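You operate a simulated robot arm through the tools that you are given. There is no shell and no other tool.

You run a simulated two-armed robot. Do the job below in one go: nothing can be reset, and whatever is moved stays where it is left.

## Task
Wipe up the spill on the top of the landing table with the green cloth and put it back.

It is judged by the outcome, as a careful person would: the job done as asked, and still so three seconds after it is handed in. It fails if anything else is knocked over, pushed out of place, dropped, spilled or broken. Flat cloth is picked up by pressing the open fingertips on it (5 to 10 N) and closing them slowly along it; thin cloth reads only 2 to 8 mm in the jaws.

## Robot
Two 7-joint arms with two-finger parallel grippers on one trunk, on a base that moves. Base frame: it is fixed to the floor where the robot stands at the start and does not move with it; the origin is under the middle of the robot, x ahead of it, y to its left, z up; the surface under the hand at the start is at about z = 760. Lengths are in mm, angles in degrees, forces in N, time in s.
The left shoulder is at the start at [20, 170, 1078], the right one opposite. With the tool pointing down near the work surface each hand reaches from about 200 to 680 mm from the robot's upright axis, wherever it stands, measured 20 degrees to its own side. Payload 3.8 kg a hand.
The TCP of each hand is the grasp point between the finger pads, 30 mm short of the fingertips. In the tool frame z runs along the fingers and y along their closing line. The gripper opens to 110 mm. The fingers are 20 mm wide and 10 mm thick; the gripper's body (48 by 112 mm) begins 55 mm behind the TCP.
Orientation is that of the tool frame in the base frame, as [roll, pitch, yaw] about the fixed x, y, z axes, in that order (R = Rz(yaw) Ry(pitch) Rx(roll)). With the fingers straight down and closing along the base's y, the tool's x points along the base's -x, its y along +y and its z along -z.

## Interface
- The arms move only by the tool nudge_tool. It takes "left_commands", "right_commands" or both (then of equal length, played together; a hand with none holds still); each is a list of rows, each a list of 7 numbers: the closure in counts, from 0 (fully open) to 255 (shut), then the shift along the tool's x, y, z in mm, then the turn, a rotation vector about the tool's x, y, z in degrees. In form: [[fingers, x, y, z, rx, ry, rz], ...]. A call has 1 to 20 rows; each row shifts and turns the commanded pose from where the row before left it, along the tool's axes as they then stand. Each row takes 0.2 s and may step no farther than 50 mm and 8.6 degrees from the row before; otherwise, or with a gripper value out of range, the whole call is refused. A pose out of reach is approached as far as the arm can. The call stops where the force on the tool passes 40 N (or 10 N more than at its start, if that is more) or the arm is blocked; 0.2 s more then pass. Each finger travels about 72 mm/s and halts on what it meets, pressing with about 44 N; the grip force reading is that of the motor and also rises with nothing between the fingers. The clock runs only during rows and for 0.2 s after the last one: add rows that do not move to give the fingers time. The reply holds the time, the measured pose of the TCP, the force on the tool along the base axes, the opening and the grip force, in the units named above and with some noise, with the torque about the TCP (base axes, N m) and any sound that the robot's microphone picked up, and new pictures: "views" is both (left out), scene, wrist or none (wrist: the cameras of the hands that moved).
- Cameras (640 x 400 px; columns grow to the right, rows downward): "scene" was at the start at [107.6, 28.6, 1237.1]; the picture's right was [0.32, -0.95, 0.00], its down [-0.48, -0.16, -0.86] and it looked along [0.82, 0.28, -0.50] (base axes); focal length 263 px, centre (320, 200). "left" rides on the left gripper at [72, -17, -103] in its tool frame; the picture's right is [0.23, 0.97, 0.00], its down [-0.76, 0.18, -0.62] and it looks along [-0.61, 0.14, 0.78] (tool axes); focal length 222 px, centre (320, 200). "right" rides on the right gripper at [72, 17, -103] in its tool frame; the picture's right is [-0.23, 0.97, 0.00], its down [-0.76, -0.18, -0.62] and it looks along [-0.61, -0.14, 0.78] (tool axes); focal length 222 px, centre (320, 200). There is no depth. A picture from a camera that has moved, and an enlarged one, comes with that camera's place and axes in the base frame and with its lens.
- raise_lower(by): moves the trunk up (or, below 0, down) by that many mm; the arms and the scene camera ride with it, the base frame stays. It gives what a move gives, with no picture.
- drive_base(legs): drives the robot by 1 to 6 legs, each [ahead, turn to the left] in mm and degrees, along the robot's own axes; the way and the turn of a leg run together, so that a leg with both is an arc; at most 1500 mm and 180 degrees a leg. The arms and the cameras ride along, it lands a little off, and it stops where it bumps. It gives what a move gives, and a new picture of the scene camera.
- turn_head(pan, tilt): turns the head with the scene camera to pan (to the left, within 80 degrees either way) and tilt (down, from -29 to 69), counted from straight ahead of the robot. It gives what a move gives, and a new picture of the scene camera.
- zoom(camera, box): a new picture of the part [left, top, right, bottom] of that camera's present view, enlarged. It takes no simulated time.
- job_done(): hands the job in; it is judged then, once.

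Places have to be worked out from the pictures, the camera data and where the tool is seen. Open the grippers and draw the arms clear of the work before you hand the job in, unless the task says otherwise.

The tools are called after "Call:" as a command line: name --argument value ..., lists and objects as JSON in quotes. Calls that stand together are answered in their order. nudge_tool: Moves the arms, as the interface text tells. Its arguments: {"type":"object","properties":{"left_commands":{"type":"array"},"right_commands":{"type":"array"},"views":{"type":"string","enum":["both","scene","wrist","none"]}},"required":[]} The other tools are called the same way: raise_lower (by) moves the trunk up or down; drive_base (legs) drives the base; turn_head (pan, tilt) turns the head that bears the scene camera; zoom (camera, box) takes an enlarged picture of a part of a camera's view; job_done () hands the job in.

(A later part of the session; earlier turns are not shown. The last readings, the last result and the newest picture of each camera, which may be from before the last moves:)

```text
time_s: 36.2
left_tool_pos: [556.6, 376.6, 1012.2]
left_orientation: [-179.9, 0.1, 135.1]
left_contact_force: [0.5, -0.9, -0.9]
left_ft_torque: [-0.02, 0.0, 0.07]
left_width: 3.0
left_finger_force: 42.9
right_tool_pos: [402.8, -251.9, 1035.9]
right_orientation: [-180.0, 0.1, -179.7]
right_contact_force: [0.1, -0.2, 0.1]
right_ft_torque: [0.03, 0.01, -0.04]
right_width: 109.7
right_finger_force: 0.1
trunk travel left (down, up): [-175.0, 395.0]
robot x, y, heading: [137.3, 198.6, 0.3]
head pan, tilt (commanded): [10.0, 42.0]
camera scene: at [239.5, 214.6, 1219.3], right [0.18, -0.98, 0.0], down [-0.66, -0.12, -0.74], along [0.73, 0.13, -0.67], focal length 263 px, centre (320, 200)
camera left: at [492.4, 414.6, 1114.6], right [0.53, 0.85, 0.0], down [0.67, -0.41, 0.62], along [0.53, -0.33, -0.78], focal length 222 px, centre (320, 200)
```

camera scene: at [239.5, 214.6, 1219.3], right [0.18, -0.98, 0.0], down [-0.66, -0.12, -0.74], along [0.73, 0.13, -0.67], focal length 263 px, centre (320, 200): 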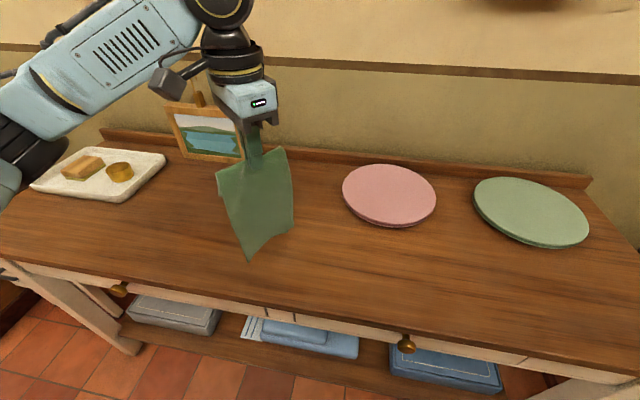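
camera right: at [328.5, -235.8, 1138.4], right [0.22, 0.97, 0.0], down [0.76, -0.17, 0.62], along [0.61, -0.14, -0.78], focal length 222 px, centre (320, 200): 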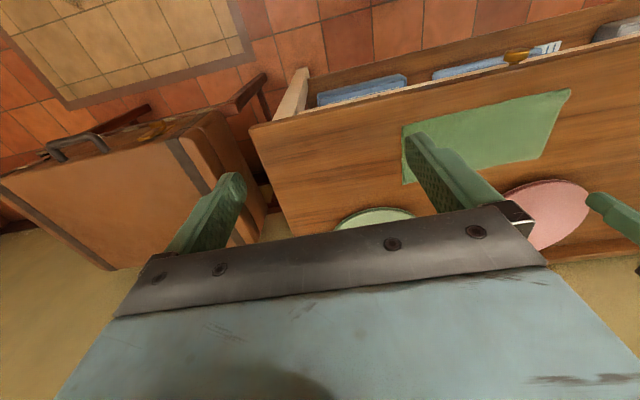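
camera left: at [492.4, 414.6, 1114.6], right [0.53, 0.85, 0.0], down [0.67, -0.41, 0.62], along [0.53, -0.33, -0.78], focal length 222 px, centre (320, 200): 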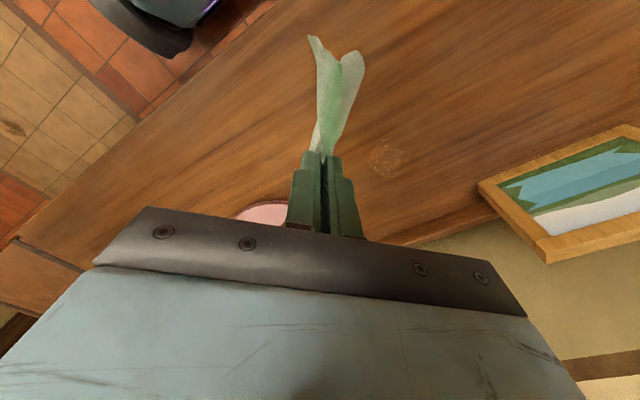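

The wrist view shows the spill at (715, 415) clearly, about 90 mm by 70 mm, and the cloth hangs below the jaws. I move to the near-right side of it and lower while advancing, so the tail lays out behind.

Call:
nudge_tool --left_commands '[[255, -28.3, -19.6, 0, 0, 0, 0], [255, -28.3, -19.6, 0, 0, 0, 0], [255, -28.3, -19.6, 0, 0, 0, 0], [255, 0, 0, 0, 0, 0, 0], [255, 0, 17.5, 27, 0, 0, 0], [255, 0, 17.5, 27, 0, 0, 0], [255, 0, 17.5, 27, 0, 0, 0], [255, 0, 17.5, 27, 0, 0, 0], [255, 0, 17.5, 27, 0, 0, 0], [255, 0, 17.5, 27, 0, 0, 0], [255, 0, 17.5, 27, 0, 0, 0], [255, 0, 17.5, 24, 0, 0, 0], [255, 0, 0, 0, 0, 0, 0]]' --views "both"

```text
time_s: 39.0
left_tool_pos: [675.2, 374.6, 799.4]
left_orientation: [180.0, 0.1, 135.3]
left_contact_force: [-0.3, -0.9, 1.3]
left_ft_torque: [0.01, 0.04, 0.05]
left_width: 3.2
left_finger_force: 43.3
right_tool_pos: [402.3, -251.7, 1036.3]
right_orientation: [-180.0, 0.0, -179.7]
right_contact_force: [-0.1, -0.2, -0.1]
right_ft_torque: [-0.01, -0.04, -0.01]
right_width: 110.0
right_finger_force: 0.1
trunk travel left (down, up): [-175.0, 395.0]
robot x, y, heading: [135.0, 199.4, 0.1]
head pan, tilt (commanded): [10.0, 42.0]
camera scene: at [239.4, 214.6, 1219.3], right [0.18, -0.98, 0.0], down [-0.66, -0.12, -0.74], along [0.73, 0.13, -0.67], focal length 263 px, centre (320, 200)
camera left: at [610.4, 412.5, 902.1], right [0.52, 0.85, 0.0], down [0.67, -0.41, 0.62], along [0.53, -0.33, -0.78], focal length 222 px, centre (320, 200)
```

scene: 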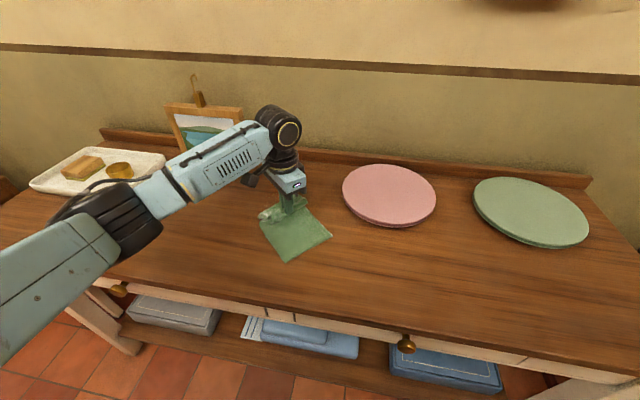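
left: 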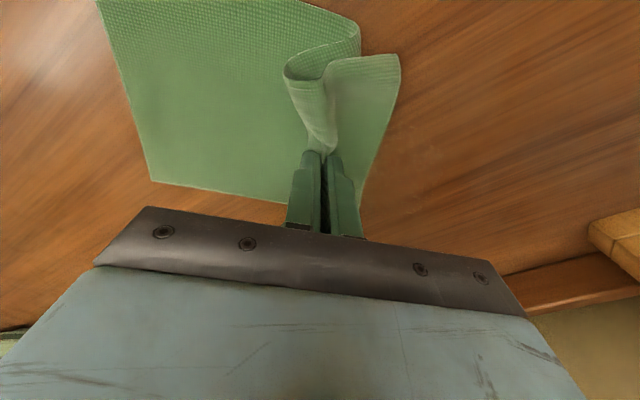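

The tail is laid out flat behind the hand and the pinched end sits near the spill. I press down gently until there's a wiping force.

Call:
nudge_tool --left_commands '[[255, 0, 0, 2, 0, 0, 0], [255, 0, 0, 2, 0, 0, 0], [255, 0, 0, 1, 0, 0, 0], [255, 0, 0, 1, 0, 0, 0], [255, 0, 0, 0, 0, 0, 0]]' --views "none"

```text
time_s: 40.2
left_tool_pos: [674.6, 373.7, 795.3]
left_orientation: [179.9, 0.1, 135.3]
left_contact_force: [0.7, -0.2, 8.9]
left_ft_torque: [0.02, -0.01, 0.07]
left_width: 2.7
left_finger_force: 43.1
right_tool_pos: [401.3, -252.2, 1034.5]
right_orientation: [180.0, 0.0, -179.7]
right_contact_force: [0.5, 0.1, 0.4]
right_ft_torque: [0.01, 0.03, 0.0]
right_width: 109.9
right_finger_force: 0.1
trunk travel left (down, up): [-175.0, 395.0]
robot x, y, heading: [133.0, 203.1, 0.2]
head pan, tilt (commanded): [10.0, 42.0]
```

Pressing with about 9 N. In the tool's own axes the spill is roughly a ±35 mm square, so I rub side to side across it, stepping forward 14 mm between strokes with the tail trailing.

Call:
nudge_tool --left_commands '[[255, -16, 4.5, 0, 0, 0, 0], [255, -16, 4.5, 0, 0, 0, 0], [255, -16, 4.5, 0, 0, 0, 0], [255, 19.2, 0, 0, 0, 0, 0], [255, 19.2, 0, 0, 0, 0, 0], [255, 19.2, 0, 0, 0, 0, 0], [255, 19.2, 0, 0, 0, 0, 0], [255, 19.2, 0, 0, 0, 0, 0], [255, 0, 14, 0, 0, 0, 0], [255, -19.2, 0, 0, 0, 0, 0], [255, -19.2, 0, 0, 0, 0, 0], [255, -19.2, 0, 0, 0, 0, 0], [255, -19.2, 0, 0, 0, 0, 0], [255, -19.2, 0, 0, 0, 0, 0]]' --views "both"

```text
time_s: 43.2
left_tool_pos: [728.1, 359.2, 795.1]
left_orientation: [179.9, 0.1, 135.3]
left_contact_force: [-3.4, 2.4, 11.0]
left_ft_torque: [0.13, 0.12, 0.07]
left_width: 2.8
left_finger_force: 43.2
right_tool_pos: [401.6, -252.7, 1035.7]
right_orientation: [180.0, 0.1, -179.8]
right_contact_force: [0.6, 0.4, 0.0]
right_ft_torque: [-0.01, 0.0, -0.01]
right_width: 110.0
right_finger_force: 0.1
trunk travel left (down, up): [-175.0, 395.0]
robot x, y, heading: [133.3, 199.9, 0.4]
head pan, tilt (commanded): [10.0, 42.0]
camera scene: at [238.3, 214.3, 1219.4], right [0.18, -0.98, 0.0], down [-0.66, -0.12, -0.74], along [0.73, 0.13, -0.67], focal length 263 px, centre (320, 200)
camera left: at [663.2, 396.9, 896.5], right [0.52, 0.85, 0.0], down [0.66, -0.41, 0.62], along [0.53, -0.33, -0.78], focal length 222 px, centre (320, 200)
```

scene: 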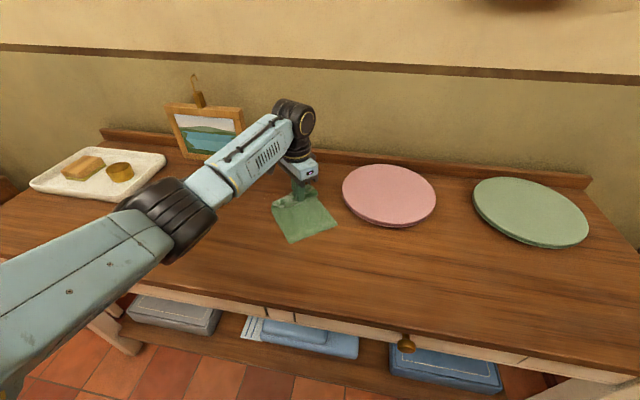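
left: 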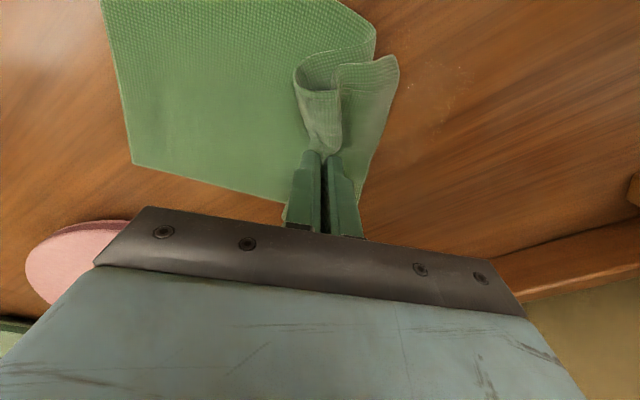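

Wiping at about 11 N with small friction, and part of the spill is still visible ahead at upper right. I continue with four more strokes.

Call:
nudge_tool --left_commands '[[255, 0, 14, 0, 0, 0, 0], [255, 24, 0, 0, 0, 0, 0], [255, 24, 0, 0, 0, 0, 0], [255, 24, 0, 0, 0, 0, 0], [255, 24, 0, 0, 0, 0, 0], [255, 0, 14, 0, 0, 0, 0], [255, -24, 0, 0, 0, 0, 0], [255, -24, 0, 0, 0, 0, 0], [255, -24, 0, 0, 0, 0, 0], [255, -24, 0, 0, 0, 0, 0], [255, 0, 14, 0, 0, 0, 0], [255, 24, 0, 0, 0, 0, 0], [255, 24, 0, 0, 0, 0, 0], [255, 24, 0, 0, 0, 0, 0], [255, 24, 0, 0, 0, 0, 0]]' --views "both"

```text
time_s: 46.5
left_tool_pos: [688.4, 457.7, 794.5]
left_orientation: [-180.0, 0.1, 135.3]
left_contact_force: [4.9, -2.9, 11.9]
left_ft_torque: [-0.06, -0.14, 0.06]
left_width: 3.2
left_finger_force: 43.1
right_tool_pos: [400.8, -252.4, 1036.6]
right_orientation: [179.9, 0.0, -179.8]
right_contact_force: [0.3, 0.1, -0.3]
right_ft_torque: [-0.01, 0.01, 0.01]
right_width: 109.8
right_finger_force: 0.1
trunk travel left (down, up): [-175.0, 395.0]
robot x, y, heading: [137.1, 196.8, 0.0]
head pan, tilt (commanded): [10.0, 42.0]
camera scene: at [238.8, 214.1, 1219.4], right [0.18, -0.98, 0.0], down [-0.66, -0.12, -0.74], along [0.73, 0.13, -0.67], focal length 263 px, centre (320, 200)
camera left: at [624.9, 495.6, 896.3], right [0.52, 0.85, 0.0], down [0.67, -0.41, 0.62], along [0.53, -0.33, -0.78], focal length 222 px, centre (320, 200)
```

scene: 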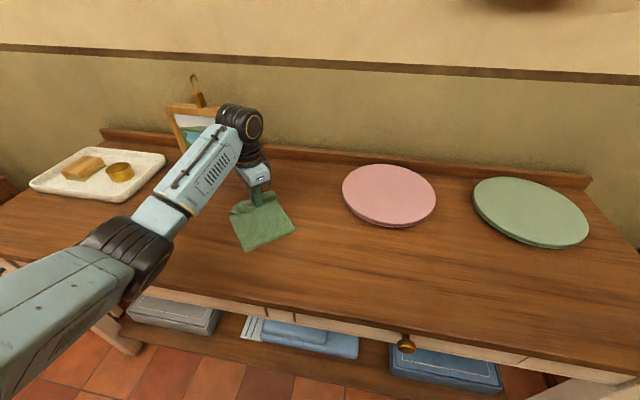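
left: 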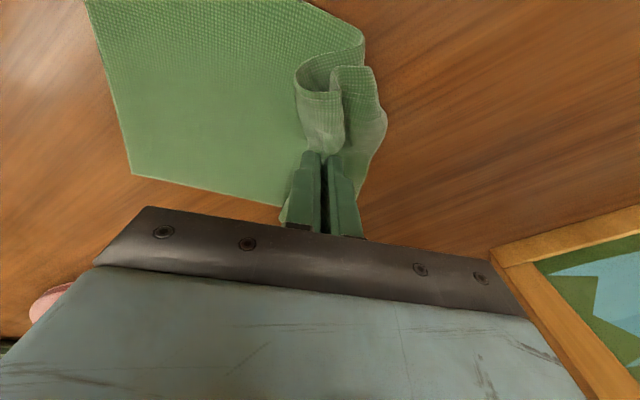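

Still about 12 N and well clear of the picture frame. I do the remaining strokes over the far side of the spill.

Call:
nudge_tool --left_commands '[[255, 0, 14, 0, 0, 0, 0], [255, -24, 0, 0, 0, 0, 0], [255, -24, 0, 0, 0, 0, 0], [255, -24, 0, 0, 0, 0, 0], [255, -22, 0, 0, 0, 0, 0], [255, 0, 13, 0, 0, 0, 0], [255, 24, 0, 0, 0, 0, 0], [255, 24, 0, 0, 0, 0, 0], [255, 24, 0, 0, 0, 0, 0], [255, 22, 0, 0, 0, 0, 0], [255, 0, 12, 0, 0, 0, 0], [255, -22, 0, 0, 0, 0, 0], [255, -22, 0, 0, 0, 0, 0], [255, -22, 0, 0, 0, 0, 0], [255, -20, 0, 0, 0, 0, 0]]' --views "both"

```text
time_s: 49.6
left_tool_pos: [769.5, 424.8, 794.2]
left_orientation: [179.8, 0.1, 135.0]
left_contact_force: [-0.3, 0.1, 2.4]
left_ft_torque: [-0.01, -0.01, 0.05]
left_width: 2.8
left_finger_force: 42.9
left hand out of reach, approached as far as the arm can: row 6
right_tool_pos: [401.3, -253.4, 1033.9]
right_orientation: [179.9, 0.0, -179.7]
right_contact_force: [0.8, -0.1, -0.5]
right_ft_torque: [0.01, -0.01, 0.02]
right_width: 109.6
right_finger_force: 0.1
trunk travel left (down, up): [-175.0, 395.0]
robot x, y, heading: [136.6, 196.7, 0.4]
head pan, tilt (commanded): [10.0, 42.0]
camera scene: at [239.5, 213.6, 1219.3], right [0.18, -0.98, 0.0], down [-0.66, -0.12, -0.74], along [0.73, 0.13, -0.67], focal length 263 px, centre (320, 200)
camera left: at [705.8, 462.6, 897.2], right [0.53, 0.85, 0.0], down [0.66, -0.41, 0.62], along [0.53, -0.33, -0.78], focal length 222 px, centre (320, 200)
```

scene: 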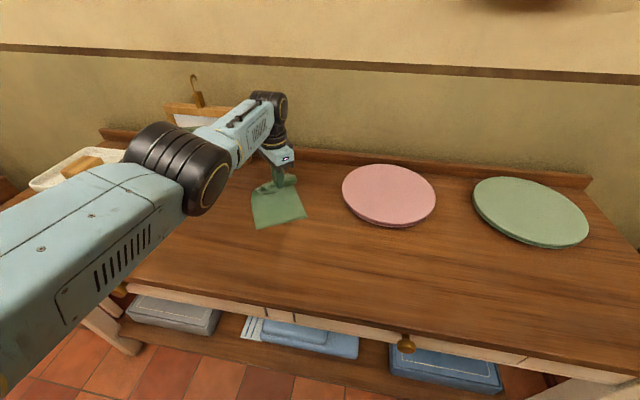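
left: 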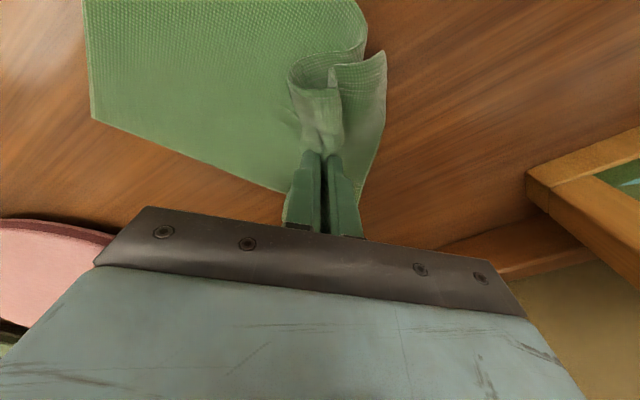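

That last stroke hit the reach limit (769, 425), beyond the spill's far corner. I lift the cloth, drawing back, and look at the spot to see how much is gone.

Call:
nudge_tool --left_commands '[[255, 0, -10, -30, 0, 0, 0], [255, 0, -10, -30, 0, 0, 0], [255, 0, -10, -30, 0, 0, 0], [255, 0, -10, -30, 0, 0, 0], [255, 0, -10, -35, 0, 0, 0], [255, 0, -10, -35, 0, 0, 0], [255, 0, -10, -35, 0, 0, 0], [255, 23, -23, 0, 0, 0, 0], [255, 23, -23, 0, 0, 0, 0], [255, 23, -23, 0, 0, 0, 0], [255, 23, -23, 0, 0, 0, 0], [255, 23, -23, 0, 0, 0, 0], [255, 0, 0, 0, 0, 0, 0]]' --views "both"

Call:
zoom --camera "left" --box '[310, 80, 470, 230]'

Call:
zoom --camera "scene" --box '[235, 175, 315, 225]'

```text
time_s: 52.5
left_tool_pos: [558.3, 376.3, 1018.8]
left_orientation: [180.0, 0.0, 135.2]
left_contact_force: [0.6, -1.0, -0.4]
left_ft_torque: [0.0, 0.0, 0.02]
left_width: 2.8
left_finger_force: 43.2
right_tool_pos: [401.3, -252.2, 1034.8]
right_orientation: [179.9, 0.0, -179.8]
right_contact_force: [0.8, -0.1, 0.3]
right_ft_torque: [0.03, -0.01, -0.01]
right_width: 109.7
right_finger_force: 0.0
trunk travel left (down, up): [-175.0, 395.0]
robot x, y, heading: [134.9, 202.1, 0.2]
head pan, tilt (commanded): [10.0, 42.0]
camera scene: at [239.6, 214.6, 1219.3], right [0.18, -0.98, 0.0], down [-0.66, -0.12, -0.74], along [0.73, 0.13, -0.67], focal length 263 px, centre (320, 200)
camera left: at [493.7, 413.4, 1121.4], right [0.52, 0.85, 0.0], down [0.67, -0.41, 0.62], along [0.53, -0.33, -0.78], focal length 222 px, centre (320, 200)
```

scene: 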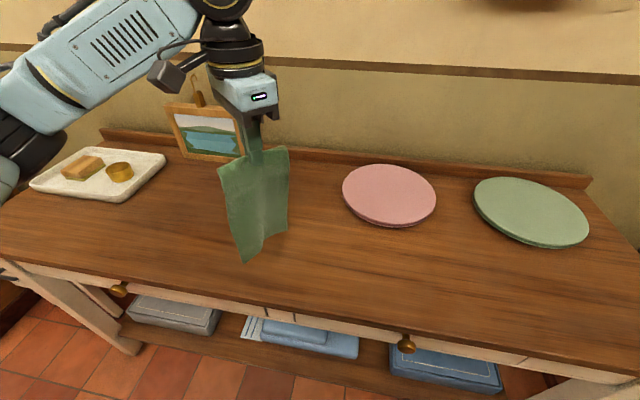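
left: 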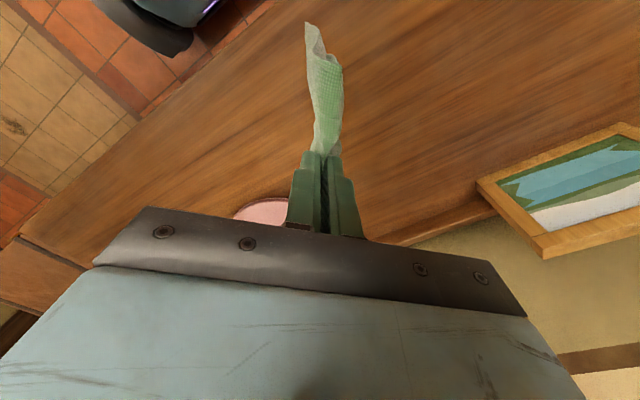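

```text
2.67 times, centred on (390, 155) of left
camera zoom: at [493.7, 413.4, 1121.4], right [0.52, 0.85, 0.0], down [0.67, -0.41, 0.62], along [0.53, -0.33, -0.78], focal length 592 px, centre (133, 320)
```

zoom: 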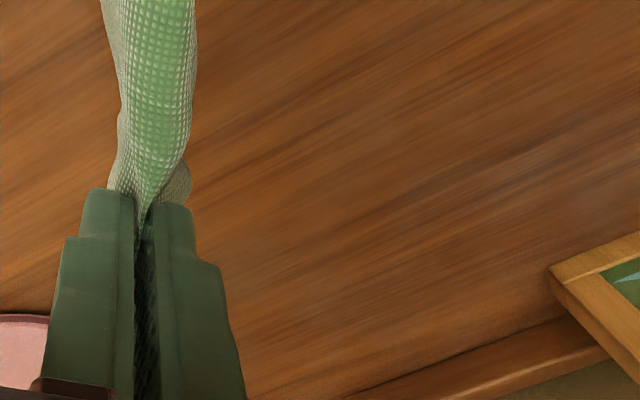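

```text
8.00 times, centred on (275, 200) of scene
camera zoom: at [239.6, 214.6, 1219.3], right [0.18, -0.98, 0.0], down [-0.66, -0.12, -0.74], along [0.73, 0.13, -0.67], focal length 2102 px, centre (680, 200)
```

zoom: 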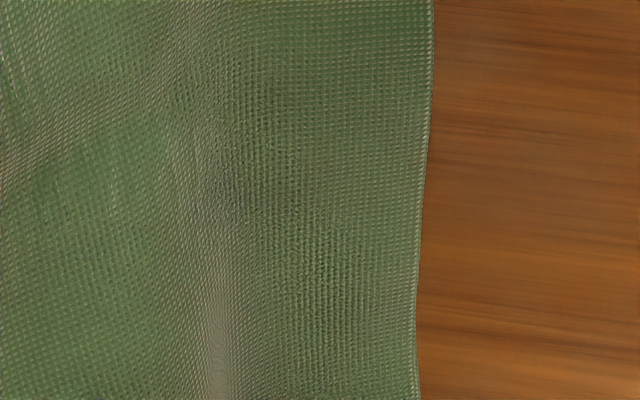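

The wrist view shows clean wood where the film was. I turn the wrist back, carry the cloth toward its original place at a safe height, and re-check the spot from the scene camera with the cloth out of the way.

Call:
nudge_tool --left_commands '[[255, 0, 0, 0, 0, 0, -7.5], [255, 0, 0, 0, 0, 0, -7.5], [255, 0, 0, 0, 0, 0, -7.5], [255, 0, 0, 0, 0, 0, -7.5], [255, 0, 0, 0, 0, 0, -7.5], [255, 0, 0, 0, 0, 0, -7.5], [255, 0, -25, 0, 0, 0, 0], [255, 0, -35, 0, 0, 0, 0], [255, 0, -35, 0, 0, 0, 0], [255, 0, -35, 0, 0, 0, 0], [255, 0, -35, 0, 0, 0, 0], [255, 0, -35, 0, 0, 0, 0], [255, 0, -35, 0, 0, 0, 0], [255, 0, -35, 0, 0, 0, 0], [255, 0, -30, 0, 0, 0, 0], [255, 0, 0, 0, 0, 0, 0]]' --right_commands '[[0, 6, -4, 0, 0, 0, 0], [0, 6, -4, 0, 0, 0, 0], [0, 6, -4, 0, 0, 0, 0], [0, 6, -4, 0, 0, 0, 0], [0, 6, -4, 0, 0, 0, 0], [0, 6, -4, 0, 0, 0, 0], [0, 6, -4, 0, 0, 0, 0], [0, 6, -4, 0, 0, 0, 0], [0, 6, -4, 0, 0, 0, 0], [0, 6, -4, 0, 0, 0, 0], [0, 0, 0, 0, 0, 0, 0], [0, 0, 0, 0, 0, 0, 0], [0, 0, 0, 0, 0, 0, 0], [0, 0, 0, 0, 0, 0, 0], [0, 0, 0, 0, 0, 0, 0], [0, 0, 0, 0, 0, 0, 0]]' --views "both"

Call:
zoom --camera "scene" --box '[235, 175, 315, 225]'

Call:
zoom --camera "scene" --box '[180, 150, 360, 262]'

Call:
zoom --camera "left" --box '[400, 60, 640, 260]'

```text
time_s: 55.9
left_tool_pos: [559.8, 76.6, 1019.6]
left_orientation: [180.0, 0.1, -179.7]
left_contact_force: [0.0, -0.2, -0.1]
left_ft_torque: [0.01, -0.02, -0.07]
left_width: 3.0
left_finger_force: 42.8
right_tool_pos: [342.2, -292.0, 1034.3]
right_orientation: [-180.0, 0.0, -179.7]
right_contact_force: [1.5, 0.5, 0.3]
right_ft_torque: [-0.02, 0.0, 0.03]
right_width: 110.2
right_finger_force: 0.0
trunk travel left (down, up): [-175.0, 395.0]
robot x, y, heading: [137.4, 202.0, 0.0]
head pan, tilt (commanded): [10.0, 42.0]
camera scene: at [239.5, 214.9, 1219.3], right [0.18, -0.98, 0.0], down [-0.66, -0.12, -0.74], along [0.73, 0.13, -0.67], focal length 263 px, centre (320, 200)
camera right: at [269.0, -276.1, 1138.1], right [0.22, 0.97, 0.0], down [0.76, -0.17, 0.62], along [0.61, -0.14, -0.78], focal length 222 px, centre (320, 200)
camera left: at [486.3, 58.1, 1121.2], right [-0.23, 0.97, 0.0], down [0.76, 0.18, 0.62], along [0.61, 0.14, -0.78], focal length 222 px, centre (320, 200)
```

scene: 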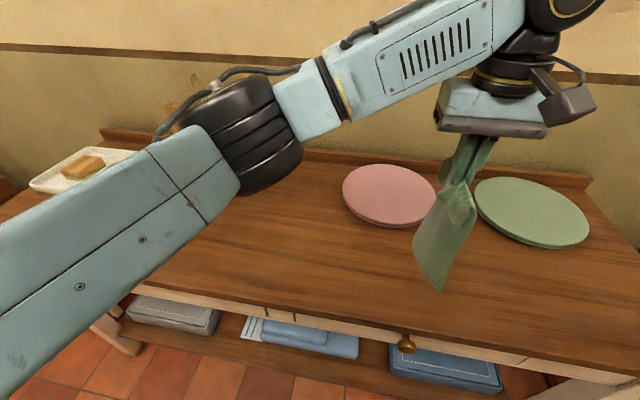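
right: 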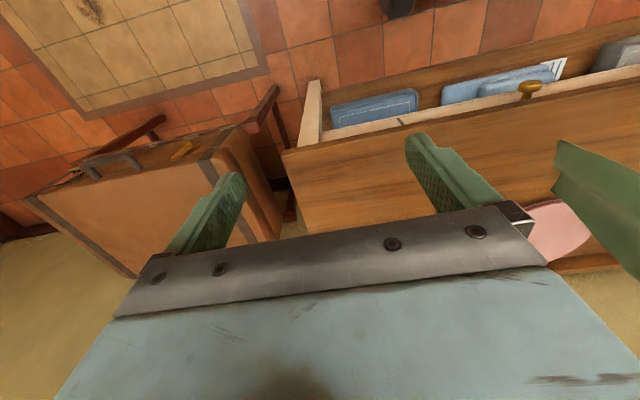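
left: 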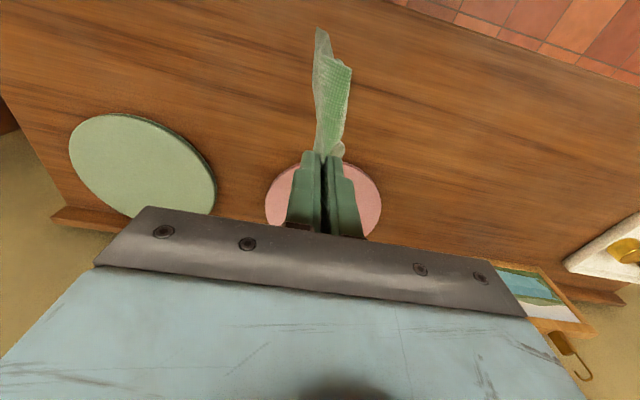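

```text
8.00 times, centred on (275, 200) of scene
camera zoom: at [239.5, 214.9, 1219.3], right [0.18, -0.98, 0.0], down [-0.66, -0.12, -0.74], along [0.73, 0.13, -0.67], focal length 2102 px, centre (680, 200)
```

zoom: 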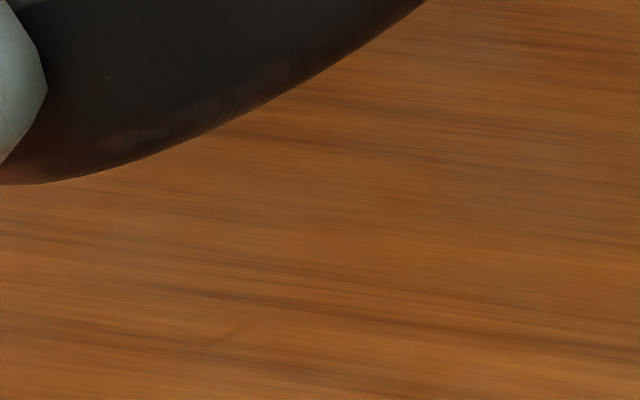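

```text
3.56 times, centred on (270, 206) of scene
camera zoom: at [239.5, 214.9, 1219.3], right [0.18, -0.98, 0.0], down [-0.66, -0.12, -0.74], along [0.73, 0.13, -0.67], focal length 934 px, centre (498, 179)
```

zoom: 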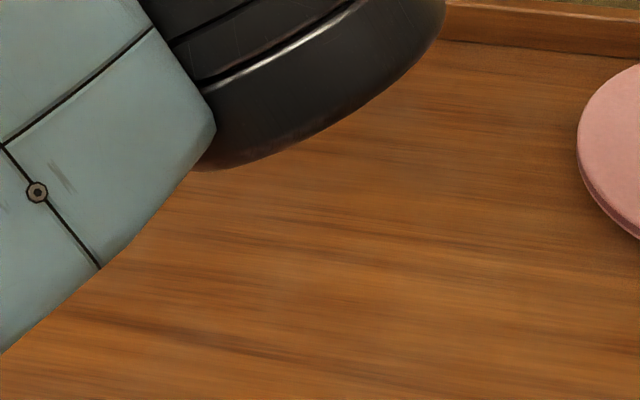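

```text
2.00 times, centred on (520, 160) of left
camera zoom: at [486.3, 58.1, 1121.2], right [-0.23, 0.97, 0.0], down [0.76, 0.18, 0.62], along [0.61, 0.14, -0.78], focal length 444 px, centre (-80, 280)
```

zoom: 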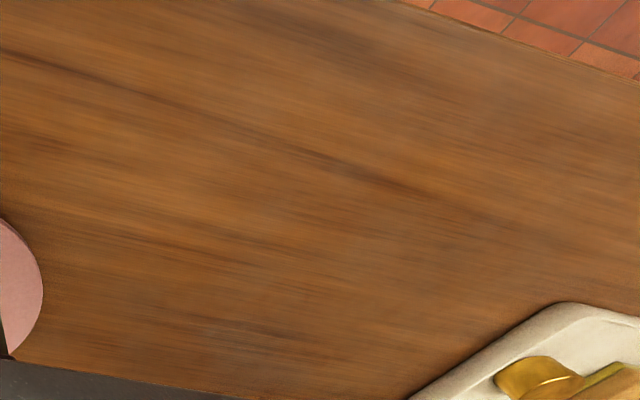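

The film is gone. One tiny faint mark near scene pixel (264, 216) needs a closer look before I give the cloth up.

Call:
zoom --camera "scene" --box '[248, 206, 280, 226]'

Call:
zoom --camera "scene" --box '[265, 180, 330, 220]'

Call:
zoom --camera "left" --box '[420, 120, 520, 220]'

```text
16.00 times, centred on (264, 216) of scene
camera zoom: at [239.5, 214.9, 1219.3], right [0.18, -0.98, 0.0], down [-0.66, -0.12, -0.74], along [0.73, 0.13, -0.67], focal length 4204 px, centre (1216, -56)
```

zoom: 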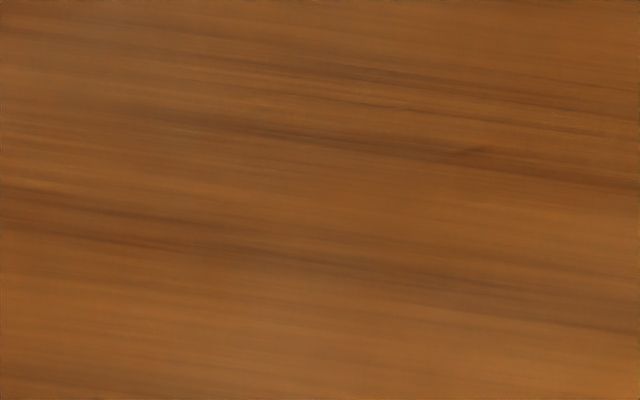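

```text
9.85 times, centred on (298, 200) of scene
camera zoom: at [239.5, 214.9, 1219.3], right [0.18, -0.98, 0.0], down [-0.66, -0.12, -0.74], along [0.73, 0.13, -0.67], focal length 2587 px, centre (542, 200)
```

zoom: 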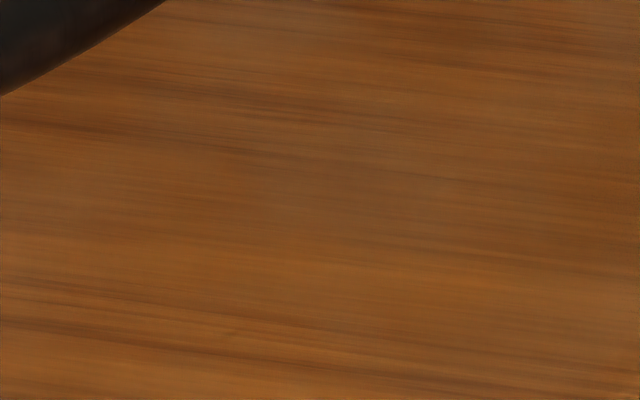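

```text
4.00 times, centred on (470, 170) of left
camera zoom: at [486.3, 58.1, 1121.2], right [-0.23, 0.97, 0.0], down [0.76, 0.18, 0.62], along [0.61, 0.14, -0.78], focal length 888 px, centre (-280, 320)
```

zoom: 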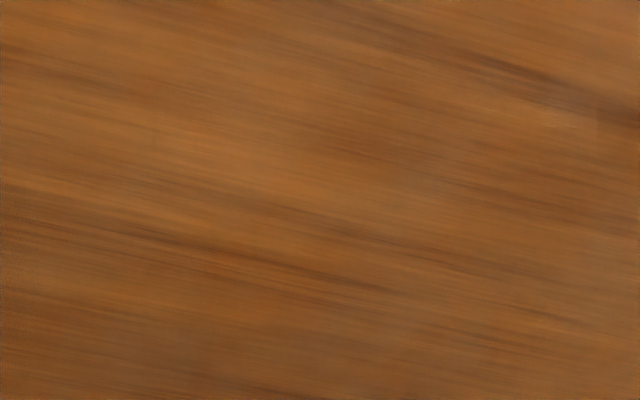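

The wood is clean there, so the mark was only grain. To lay the cloth back with its free end at y ≈ −131 I need the hand well to the right, so I tilt the fingers 20° toward the right and move over.

Call:
nudge_tool --left_commands '[[255, 0, 0, 0, 4, 0, 0], [255, 0, 0, 0, 4, 0, 0], [255, 0, 0, 0, 4, 0, 0], [255, 0, 0, 0, 4, 0, 0], [255, 0, 0, 0, 4, 0, 0], [255, 1, -33.8, 12.3, 0, 0, 0], [255, 1, -33.8, 12.3, 0, 0, 0], [255, 0, -33.8, 12.3, 0, 0, 0], [255, 0, -33.8, 12.3, 0, 0, 0], [255, 0, -33.8, 12.3, 0, 0, 0], [255, 0, -33.8, 12.3, 0, 0, 0], [255, 0, 0, 0, 0, 0, 0]]' --views "both"

```text
time_s: 58.5
left_tool_pos: [553.9, -47.2, 1026.8]
left_orientation: [-160.0, -0.1, 180.0]
left_contact_force: [-0.6, 0.2, 0.1]
left_ft_torque: [0.06, 0.0, -0.02]
left_width: 3.0
left_finger_force: 42.7
left hand out of reach, approached as far as the arm can: row 9, 10, 11
right_tool_pos: [342.3, -292.4, 1034.2]
right_orientation: [180.0, 0.0, -179.7]
right_contact_force: [0.1, -0.8, -0.6]
right_ft_torque: [0.01, 0.0, 0.0]
right_width: 110.1
right_finger_force: 0.0
trunk travel left (down, up): [-175.0, 395.0]
robot x, y, heading: [131.8, 202.1, 0.4]
head pan, tilt (commanded): [10.0, 42.0]
camera scene: at [239.2, 214.5, 1219.3], right [0.18, -0.98, 0.0], down [-0.66, -0.12, -0.74], along [0.73, 0.13, -0.67], focal length 263 px, centre (320, 200)
camera left: at [479.2, -28.9, 1128.4], right [-0.23, 0.92, -0.33], down [0.76, 0.38, 0.53], along [0.61, -0.13, -0.78], focal length 222 px, centre (320, 200)
```

scene: 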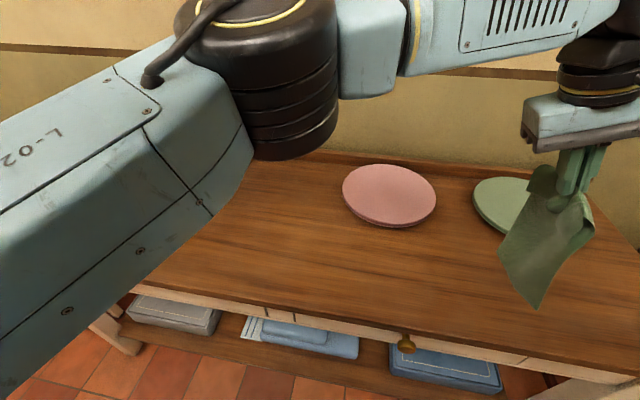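
left: 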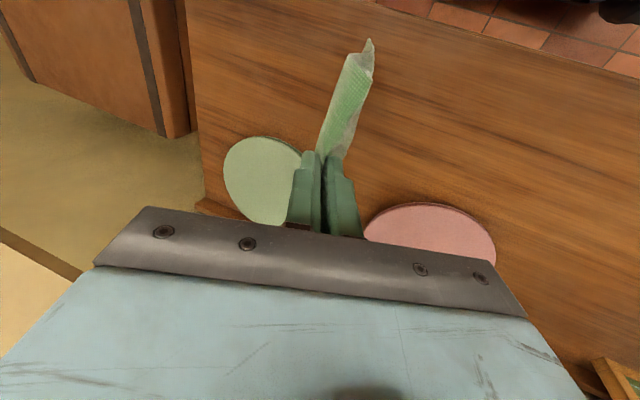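

The arm stops short at y ≈ −47, so laying the cloth from here would leave it too far left. I bring the hand back in and upright, in front of the robot, then turn the base to the right to bring the left shoulder closer.

Call:
nudge_tool --left_commands '[[255, 0, 33.8, -12.3, 0, 0, 0], [255, 0, 33.8, -12.3, 0, 0, 0], [255, 0, 33.8, -12.3, 0, 0, 0], [255, 0, 33.8, -12.3, 0, 0, 0], [255, 0, 33.8, -12.3, 0, 0, 0], [255, 0, 0, 0, -4, 0, 0], [255, 0, 0, 0, -4, 0, 0], [255, 0, 0, 0, -4, 0, 0], [255, 0, 0, 0, -4, 0, 0], [255, 0, 0, 0, -4, 0, 0], [255, 0, 0, 0, 0, 0, 0]]' --views "none"

```text
time_s: 60.9
left_tool_pos: [551.3, 131.4, 1027.0]
left_orientation: [179.9, 0.0, -179.7]
left_contact_force: [-0.3, 0.6, -0.6]
left_ft_torque: [-0.08, -0.01, -0.03]
left_width: 2.9
left_finger_force: 42.8
right_tool_pos: [342.0, -293.2, 1034.1]
right_orientation: [180.0, 0.1, -179.8]
right_contact_force: [-0.1, 0.1, 0.1]
right_ft_torque: [-0.02, 0.0, -0.04]
right_width: 110.4
right_finger_force: 0.0
trunk travel left (down, up): [-175.0, 395.0]
robot x, y, heading: [135.1, 196.3, 0.2]
head pan, tilt (commanded): [10.0, 42.0]
```

The hand is upright again at y ≈ 131. I move it to y ≈ 245, straight ahead of the robot, then turn the base 45° to the right in place.

Call:
nudge_tool --left_commands '[[255, 0, 38, 0, 0, 0, 0], [255, 0, 38, 0, 0, 0, 0], [255, 0, 38, 0, 0, 0, 0], [255, 0, 0, 0, 0, 0, 0]]' --views "none"

Call:
drive_base --legs '[[0, -45]]'

Call:
turn_head --pan 35 --tilt 48

```text
time_s: 61.9
left_tool_pos: [552.1, 244.2, 1027.2]
left_orientation: [-180.0, -0.1, -179.9]
left_contact_force: [-0.5, 0.2, 0.3]
left_ft_torque: [-0.02, 0.02, -0.03]
left_width: 2.8
left_finger_force: 42.7
right_tool_pos: [342.7, -294.2, 1034.0]
right_orientation: [180.0, 0.0, -179.7]
right_contact_force: [-0.7, -0.1, 0.3]
right_ft_torque: [-0.03, 0.01, -0.01]
right_width: 110.0
right_finger_force: 0.2
trunk travel left (down, up): [-175.0, 395.0]
robot x, y, heading: [135.6, 200.2, 0.2]
head pan, tilt (commanded): [10.0, 42.0]
```

```text
time_s: 64.3
left_tool_pos: [462.1, -61.5, 1027.2]
left_orientation: [-179.9, 0.0, 135.4]
left_contact_force: [0.1, -0.6, -0.8]
left_ft_torque: [-0.01, 0.0, 0.06]
left_width: 3.2
left_finger_force: 42.9
right_tool_pos: [-65.7, -296.3, 1034.8]
right_orientation: [180.0, 0.0, 135.4]
right_contact_force: [0.2, 0.6, 0.1]
right_ft_torque: [0.0, 0.0, -0.03]
right_width: 109.9
right_finger_force: 0.0
trunk travel left (down, up): [-175.0, 395.0]
robot x, y, heading: [137.8, 198.3, -44.4]
head pan, tilt (commanded): [10.0, 42.0]
camera scene: at [219.7, 137.4, 1219.3], right [-0.57, -0.82, 0.0], down [-0.55, 0.38, -0.74], along [0.61, -0.42, -0.67], focal length 263 px, centre (320, 200)
```

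scene: 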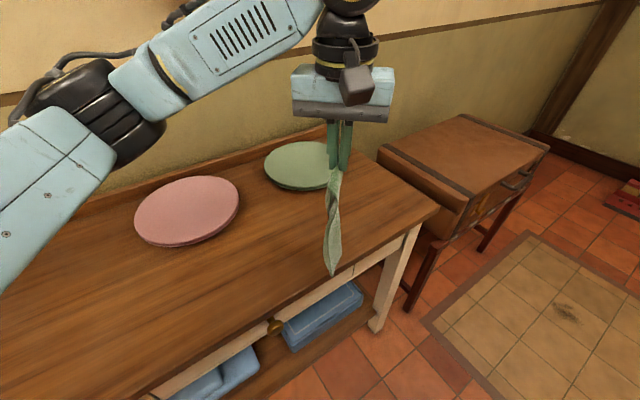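

```text
time_s: 65.2
left_tool_pos: [461.0, -61.9, 1027.4]
left_orientation: [-180.0, 0.0, 135.4]
left_contact_force: [0.3, 0.4, -0.5]
left_ft_torque: [-0.01, -0.01, 0.07]
left_width: 2.7
left_finger_force: 42.7
right_tool_pos: [-66.5, -295.5, 1035.9]
right_orientation: [-179.9, -0.1, 135.4]
right_contact_force: [0.2, 0.7, 0.2]
right_ft_torque: [-0.02, -0.02, 0.0]
right_width: 109.9
right_finger_force: 0.1
trunk travel left (down, up): [-175.0, 395.0]
robot x, y, heading: [133.8, 205.8, -44.5]
head pan, tilt (commanded): [35.0, 48.0]
camera scene: at [228.8, 171.6, 1210.8], right [-0.17, -0.99, 0.0], down [-0.73, 0.12, -0.67], along [0.66, -0.11, -0.74], focal length 263 px, centre (320, 200)
```

scene: 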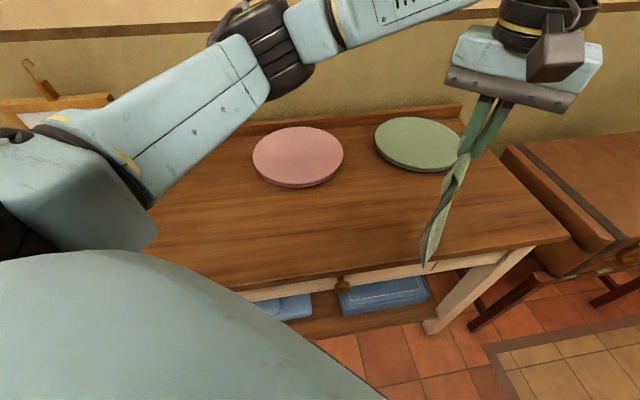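

The turn worked, and the cloth hangs freely near the right front of the table. I turn the wrist back so the tool faces as at the start, and move to just past the cloth's original right end.

Call:
nudge_tool --left_commands '[[255, 0, 0, 0, 0, 0, -7.43], [255, 0, 0, 0, 0, 0, -7.43], [255, 0, 0, 0, 0, 0, -7.43], [255, 0, 0, 0, 0, 0, -7.43], [255, 0, 0, 0, 0, 0, -7.43], [255, 0, 0, 0, 0, 0, -7.43], [255, -24, -22, 0, 0, 0, 0], [255, -24, -22, 0, 0, 0, 0], [255, -24, -22, 0, 0, 0, 0], [255, -24, -22, 0, 0, 0, 0], [255, 0, 0, 0, 0, 0, 0]]' --views "both"

```text
time_s: 67.6
left_tool_pos: [557.0, -149.0, 1028.0]
left_orientation: [179.9, 0.0, 179.9]
left_contact_force: [0.7, -0.1, -0.3]
left_ft_torque: [-0.02, 0.0, -0.07]
left_width: 2.7
left_finger_force: 42.9
right_tool_pos: [-66.4, -295.7, 1034.5]
right_orientation: [-180.0, 0.0, 135.3]
right_contact_force: [0.0, -0.2, -0.6]
right_ft_torque: [-0.04, 0.02, 0.0]
right_width: 110.0
right_finger_force: 0.1
trunk travel left (down, up): [-175.0, 395.0]
robot x, y, heading: [129.8, 202.7, -44.4]
head pan, tilt (commanded): [35.0, 48.0]
camera scene: at [228.9, 171.9, 1210.8], right [-0.17, -0.99, 0.0], down [-0.73, 0.12, -0.67], along [0.66, -0.11, -0.74], focal length 263 px, centre (320, 200)
camera left: at [484.7, -167.8, 1129.8], right [-0.23, 0.97, 0.0], down [0.76, 0.18, 0.62], along [0.61, 0.14, -0.78], focal length 222 px, centre (320, 200)
```

scene: 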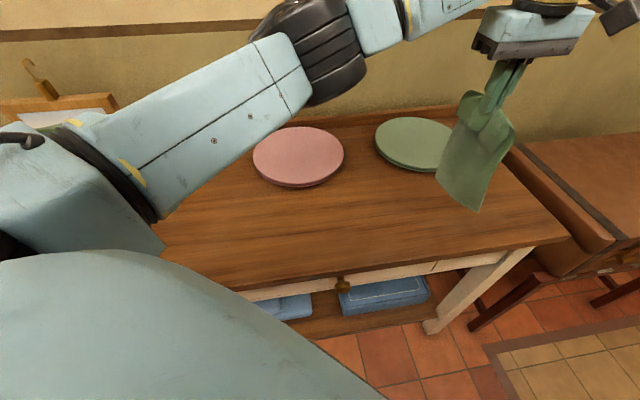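
left: 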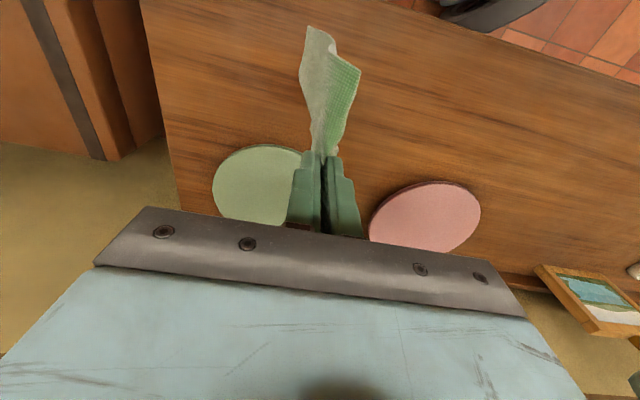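

The hand is at (557, −149) with the cloth hanging straight. I lower until its end meets the table, then lay it down leftwards while descending to the original pinch place.

Call:
nudge_tool --left_commands '[[255, 0, 0, 30, 0, 0, 0], [255, 0, 0, 30, 0, 0, 0], [255, 0, 0, 0, 0, 0, 0], [255, 0, 19.4, 17, 0, 0, 0], [255, 0, 19.4, 17, 0, 0, 0], [255, 0, 19.4, 17, 0, 0, 0], [255, 0, 19.4, 17, 0, 0, 0], [255, 0, 19.4, 17, 0, 0, 0], [255, 0, 0, 0, 0, 0, 0]]' --views "both"

```text
time_s: 69.6
left_tool_pos: [557.1, -53.6, 882.0]
left_orientation: [180.0, -0.1, 179.8]
left_contact_force: [0.0, -0.1, -0.2]
left_ft_torque: [-0.02, 0.02, -0.08]
left_width: 2.7
left_finger_force: 43.1
right_tool_pos: [-65.3, -294.9, 1034.7]
right_orientation: [180.0, 0.0, 135.4]
right_contact_force: [-0.4, 0.7, 0.7]
right_ft_torque: [-0.03, -0.01, -0.02]
right_width: 110.0
right_finger_force: 0.1
trunk travel left (down, up): [-175.0, 395.0]
robot x, y, heading: [134.8, 198.3, -44.6]
head pan, tilt (commanded): [35.0, 48.0]
camera scene: at [228.8, 171.6, 1210.8], right [-0.17, -0.99, 0.0], down [-0.73, 0.12, -0.67], along [0.66, -0.11, -0.74], focal length 263 px, centre (320, 200)
camera left: at [484.1, -70.4, 984.2], right [-0.23, 0.97, 0.0], down [0.76, 0.18, 0.62], along [0.61, 0.14, -0.78], focal length 222 px, centre (320, 200)
```

scene: 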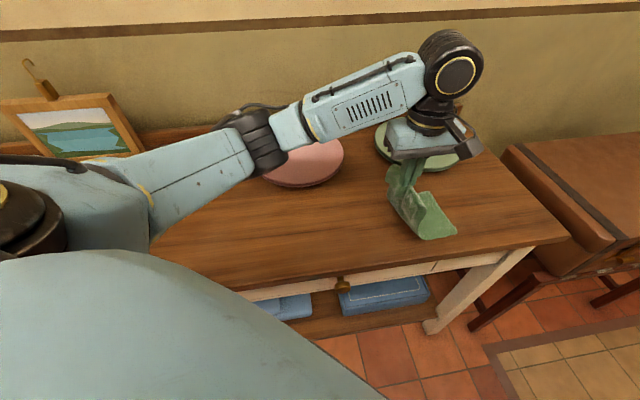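
left: 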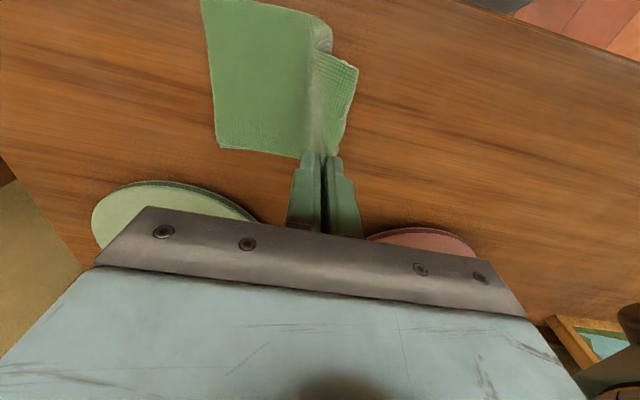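

The free end has landed evenly at y ≈ −158. I continue laying the cloth down toward the left.

Call:
nudge_tool --left_commands '[[255, 0, 19.4, 17, 0, 0, 0], [255, 0, 19.4, 17, 0, 0, 0], [255, 0, 19.4, 17, 0, 0, 0], [255, 0, 19.4, 17, 0, 0, 0], [255, 0, 19.4, 15, 0, 0, 0], [255, 0, 0, 0, 0, 0, 0]]' --views "both"

```text
time_s: 71.0
left_tool_pos: [557.2, 43.8, 798.6]
left_orientation: [-179.9, 0.1, 179.8]
left_contact_force: [0.6, 0.4, 2.5]
left_ft_torque: [0.01, 0.01, -0.04]
left_width: 2.7
left_finger_force: 42.8
right_tool_pos: [-66.2, -294.9, 1034.3]
right_orientation: [180.0, 0.0, 135.4]
right_contact_force: [0.2, 0.8, -0.3]
right_ft_torque: [0.01, -0.04, 0.01]
right_width: 109.9
right_finger_force: 0.2
trunk travel left (down, up): [-175.0, 395.0]
robot x, y, heading: [134.6, 199.3, -44.9]
head pan, tilt (commanded): [35.0, 48.0]
camera scene: at [228.7, 171.7, 1210.8], right [-0.17, -0.99, 0.0], down [-0.73, 0.12, -0.67], along [0.66, -0.11, -0.74], focal length 263 px, centre (320, 200)
camera left: at [484.1, 27.0, 901.2], right [-0.23, 0.97, 0.0], down [0.76, 0.18, 0.62], along [0.61, 0.14, -0.78], focal length 222 px, centre (320, 200)
```

scene: 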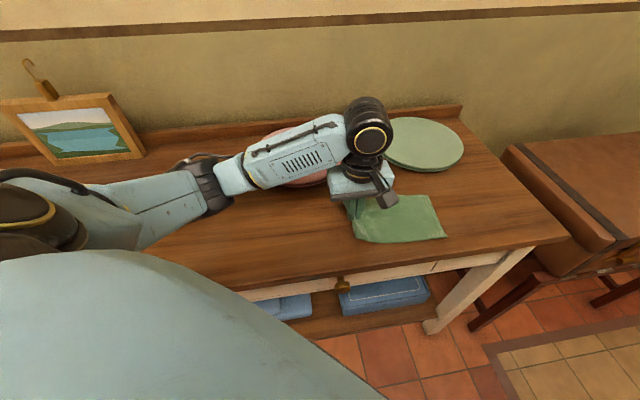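
left: 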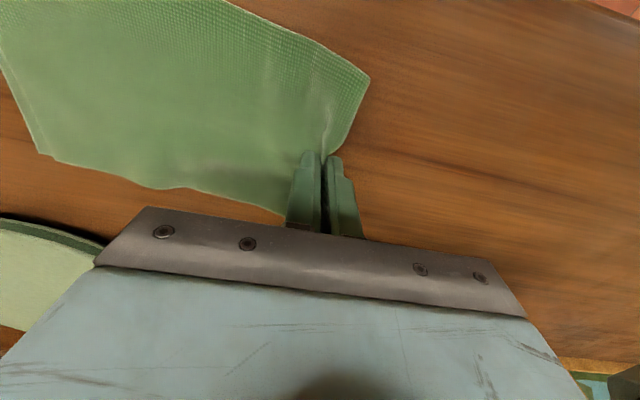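

The cloth is down almost flat, with the free end near its old place though slightly skewed. I zoom in to measure its corners before releasing.

Call:
zoom --camera "scene" --box '[330, 175, 470, 262]'

```text
4.57 times, centred on (400, 218) of scene
camera zoom: at [228.7, 171.7, 1210.8], right [-0.17, -0.99, 0.0], down [-0.73, 0.12, -0.67], along [0.66, -0.11, -0.74], focal length 1201 px, centre (-46, 115)
```

zoom: 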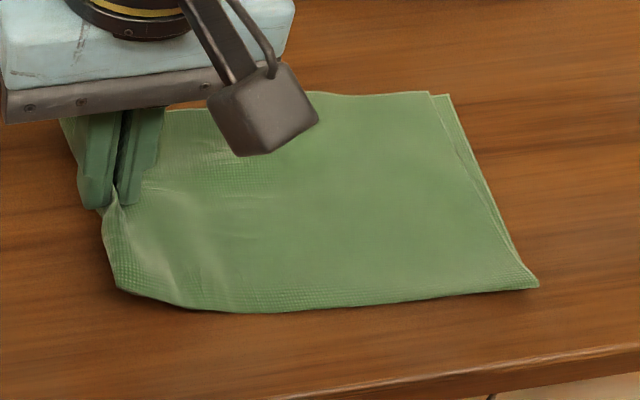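

The free end is within about 10–15 mm of where it was, with about 5° of skew, so this lay-down is good. I pull 7 mm to the left to line up the end, then press lightly, ready to spread the pinched fold open.

Call:
nudge_tool --left_commands '[[255, 0, 3.5, 0, 0, 0, 0], [255, 0, 3.5, 0, 0, 0, 0], [255, 0, 0, 1.5, 0, 0, 0], [255, 0, 0, 1, 0, 0, 0], [255, 0, 0, 0, 0, 0, 0]]' --views "none"

```text
time_s: 72.2
left_tool_pos: [558.6, 51.5, 797.4]
left_orientation: [-180.0, 0.1, 180.0]
left_contact_force: [1.7, -0.8, 8.3]
left_ft_torque: [-0.04, 0.03, -0.07]
left_width: 2.9
left_finger_force: 43.5
right_tool_pos: [-66.4, -294.3, 1034.9]
right_orientation: [180.0, -0.1, 135.4]
right_contact_force: [-0.5, -0.1, 0.0]
right_ft_torque: [0.01, 0.03, 0.04]
right_width: 110.0
right_finger_force: 0.1
trunk travel left (down, up): [-175.0, 395.0]
robot x, y, heading: [133.3, 197.7, -44.5]
head pan, tilt (commanded): [35.0, 48.0]
```

Pressing at 8.3 N. I now open slowly while drifting left, so the right finger stays put and the left one draws the fold out flat.

Call:
nudge_tool --left_commands '[[246, 0, 0, 0, 0, 0, 0], [240, 0, 1.3, 0.3, 0, 0, 0], [234, 0, 1.3, 0.3, 0, 0, 0], [228, 0, 1.3, 0.3, 0, 0, 0], [222, 0, 1.3, 0.3, 0, 0, 0], [216, 0, 1.3, 0.3, 0, 0, 0]]' --views "wrist"

```text
time_s: 73.6
left_tool_pos: [557.4, 58.1, 795.8]
left_orientation: [180.0, 0.0, 179.8]
left_contact_force: [0.3, 0.9, 0.0]
left_ft_torque: [0.01, -0.04, -0.02]
left_width: 16.9
left_finger_force: 0.1
right_tool_pos: [-66.3, -295.4, 1036.1]
right_orientation: [179.9, 0.0, 135.4]
right_contact_force: [0.1, -1.2, 0.4]
right_ft_torque: [-0.01, 0.01, -0.04]
right_width: 110.0
right_finger_force: 0.0
trunk travel left (down, up): [-175.0, 395.0]
robot x, y, heading: [137.4, 196.8, -44.9]
head pan, tilt (commanded): [35.0, 48.0]
camera left: at [484.6, 40.2, 897.4], right [-0.23, 0.97, 0.0], down [0.76, 0.18, 0.62], along [0.61, 0.14, -0.78], focal length 222 px, centre (320, 200)
```

left: 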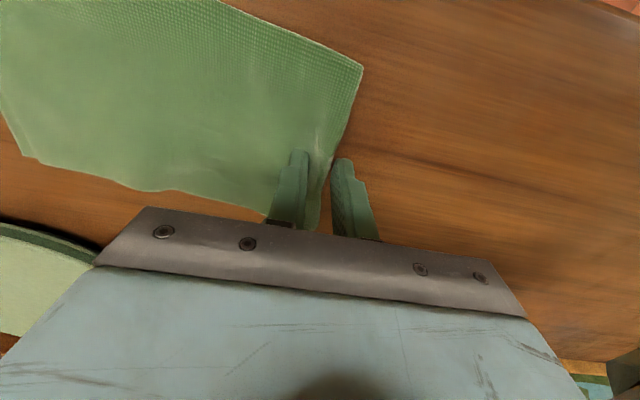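

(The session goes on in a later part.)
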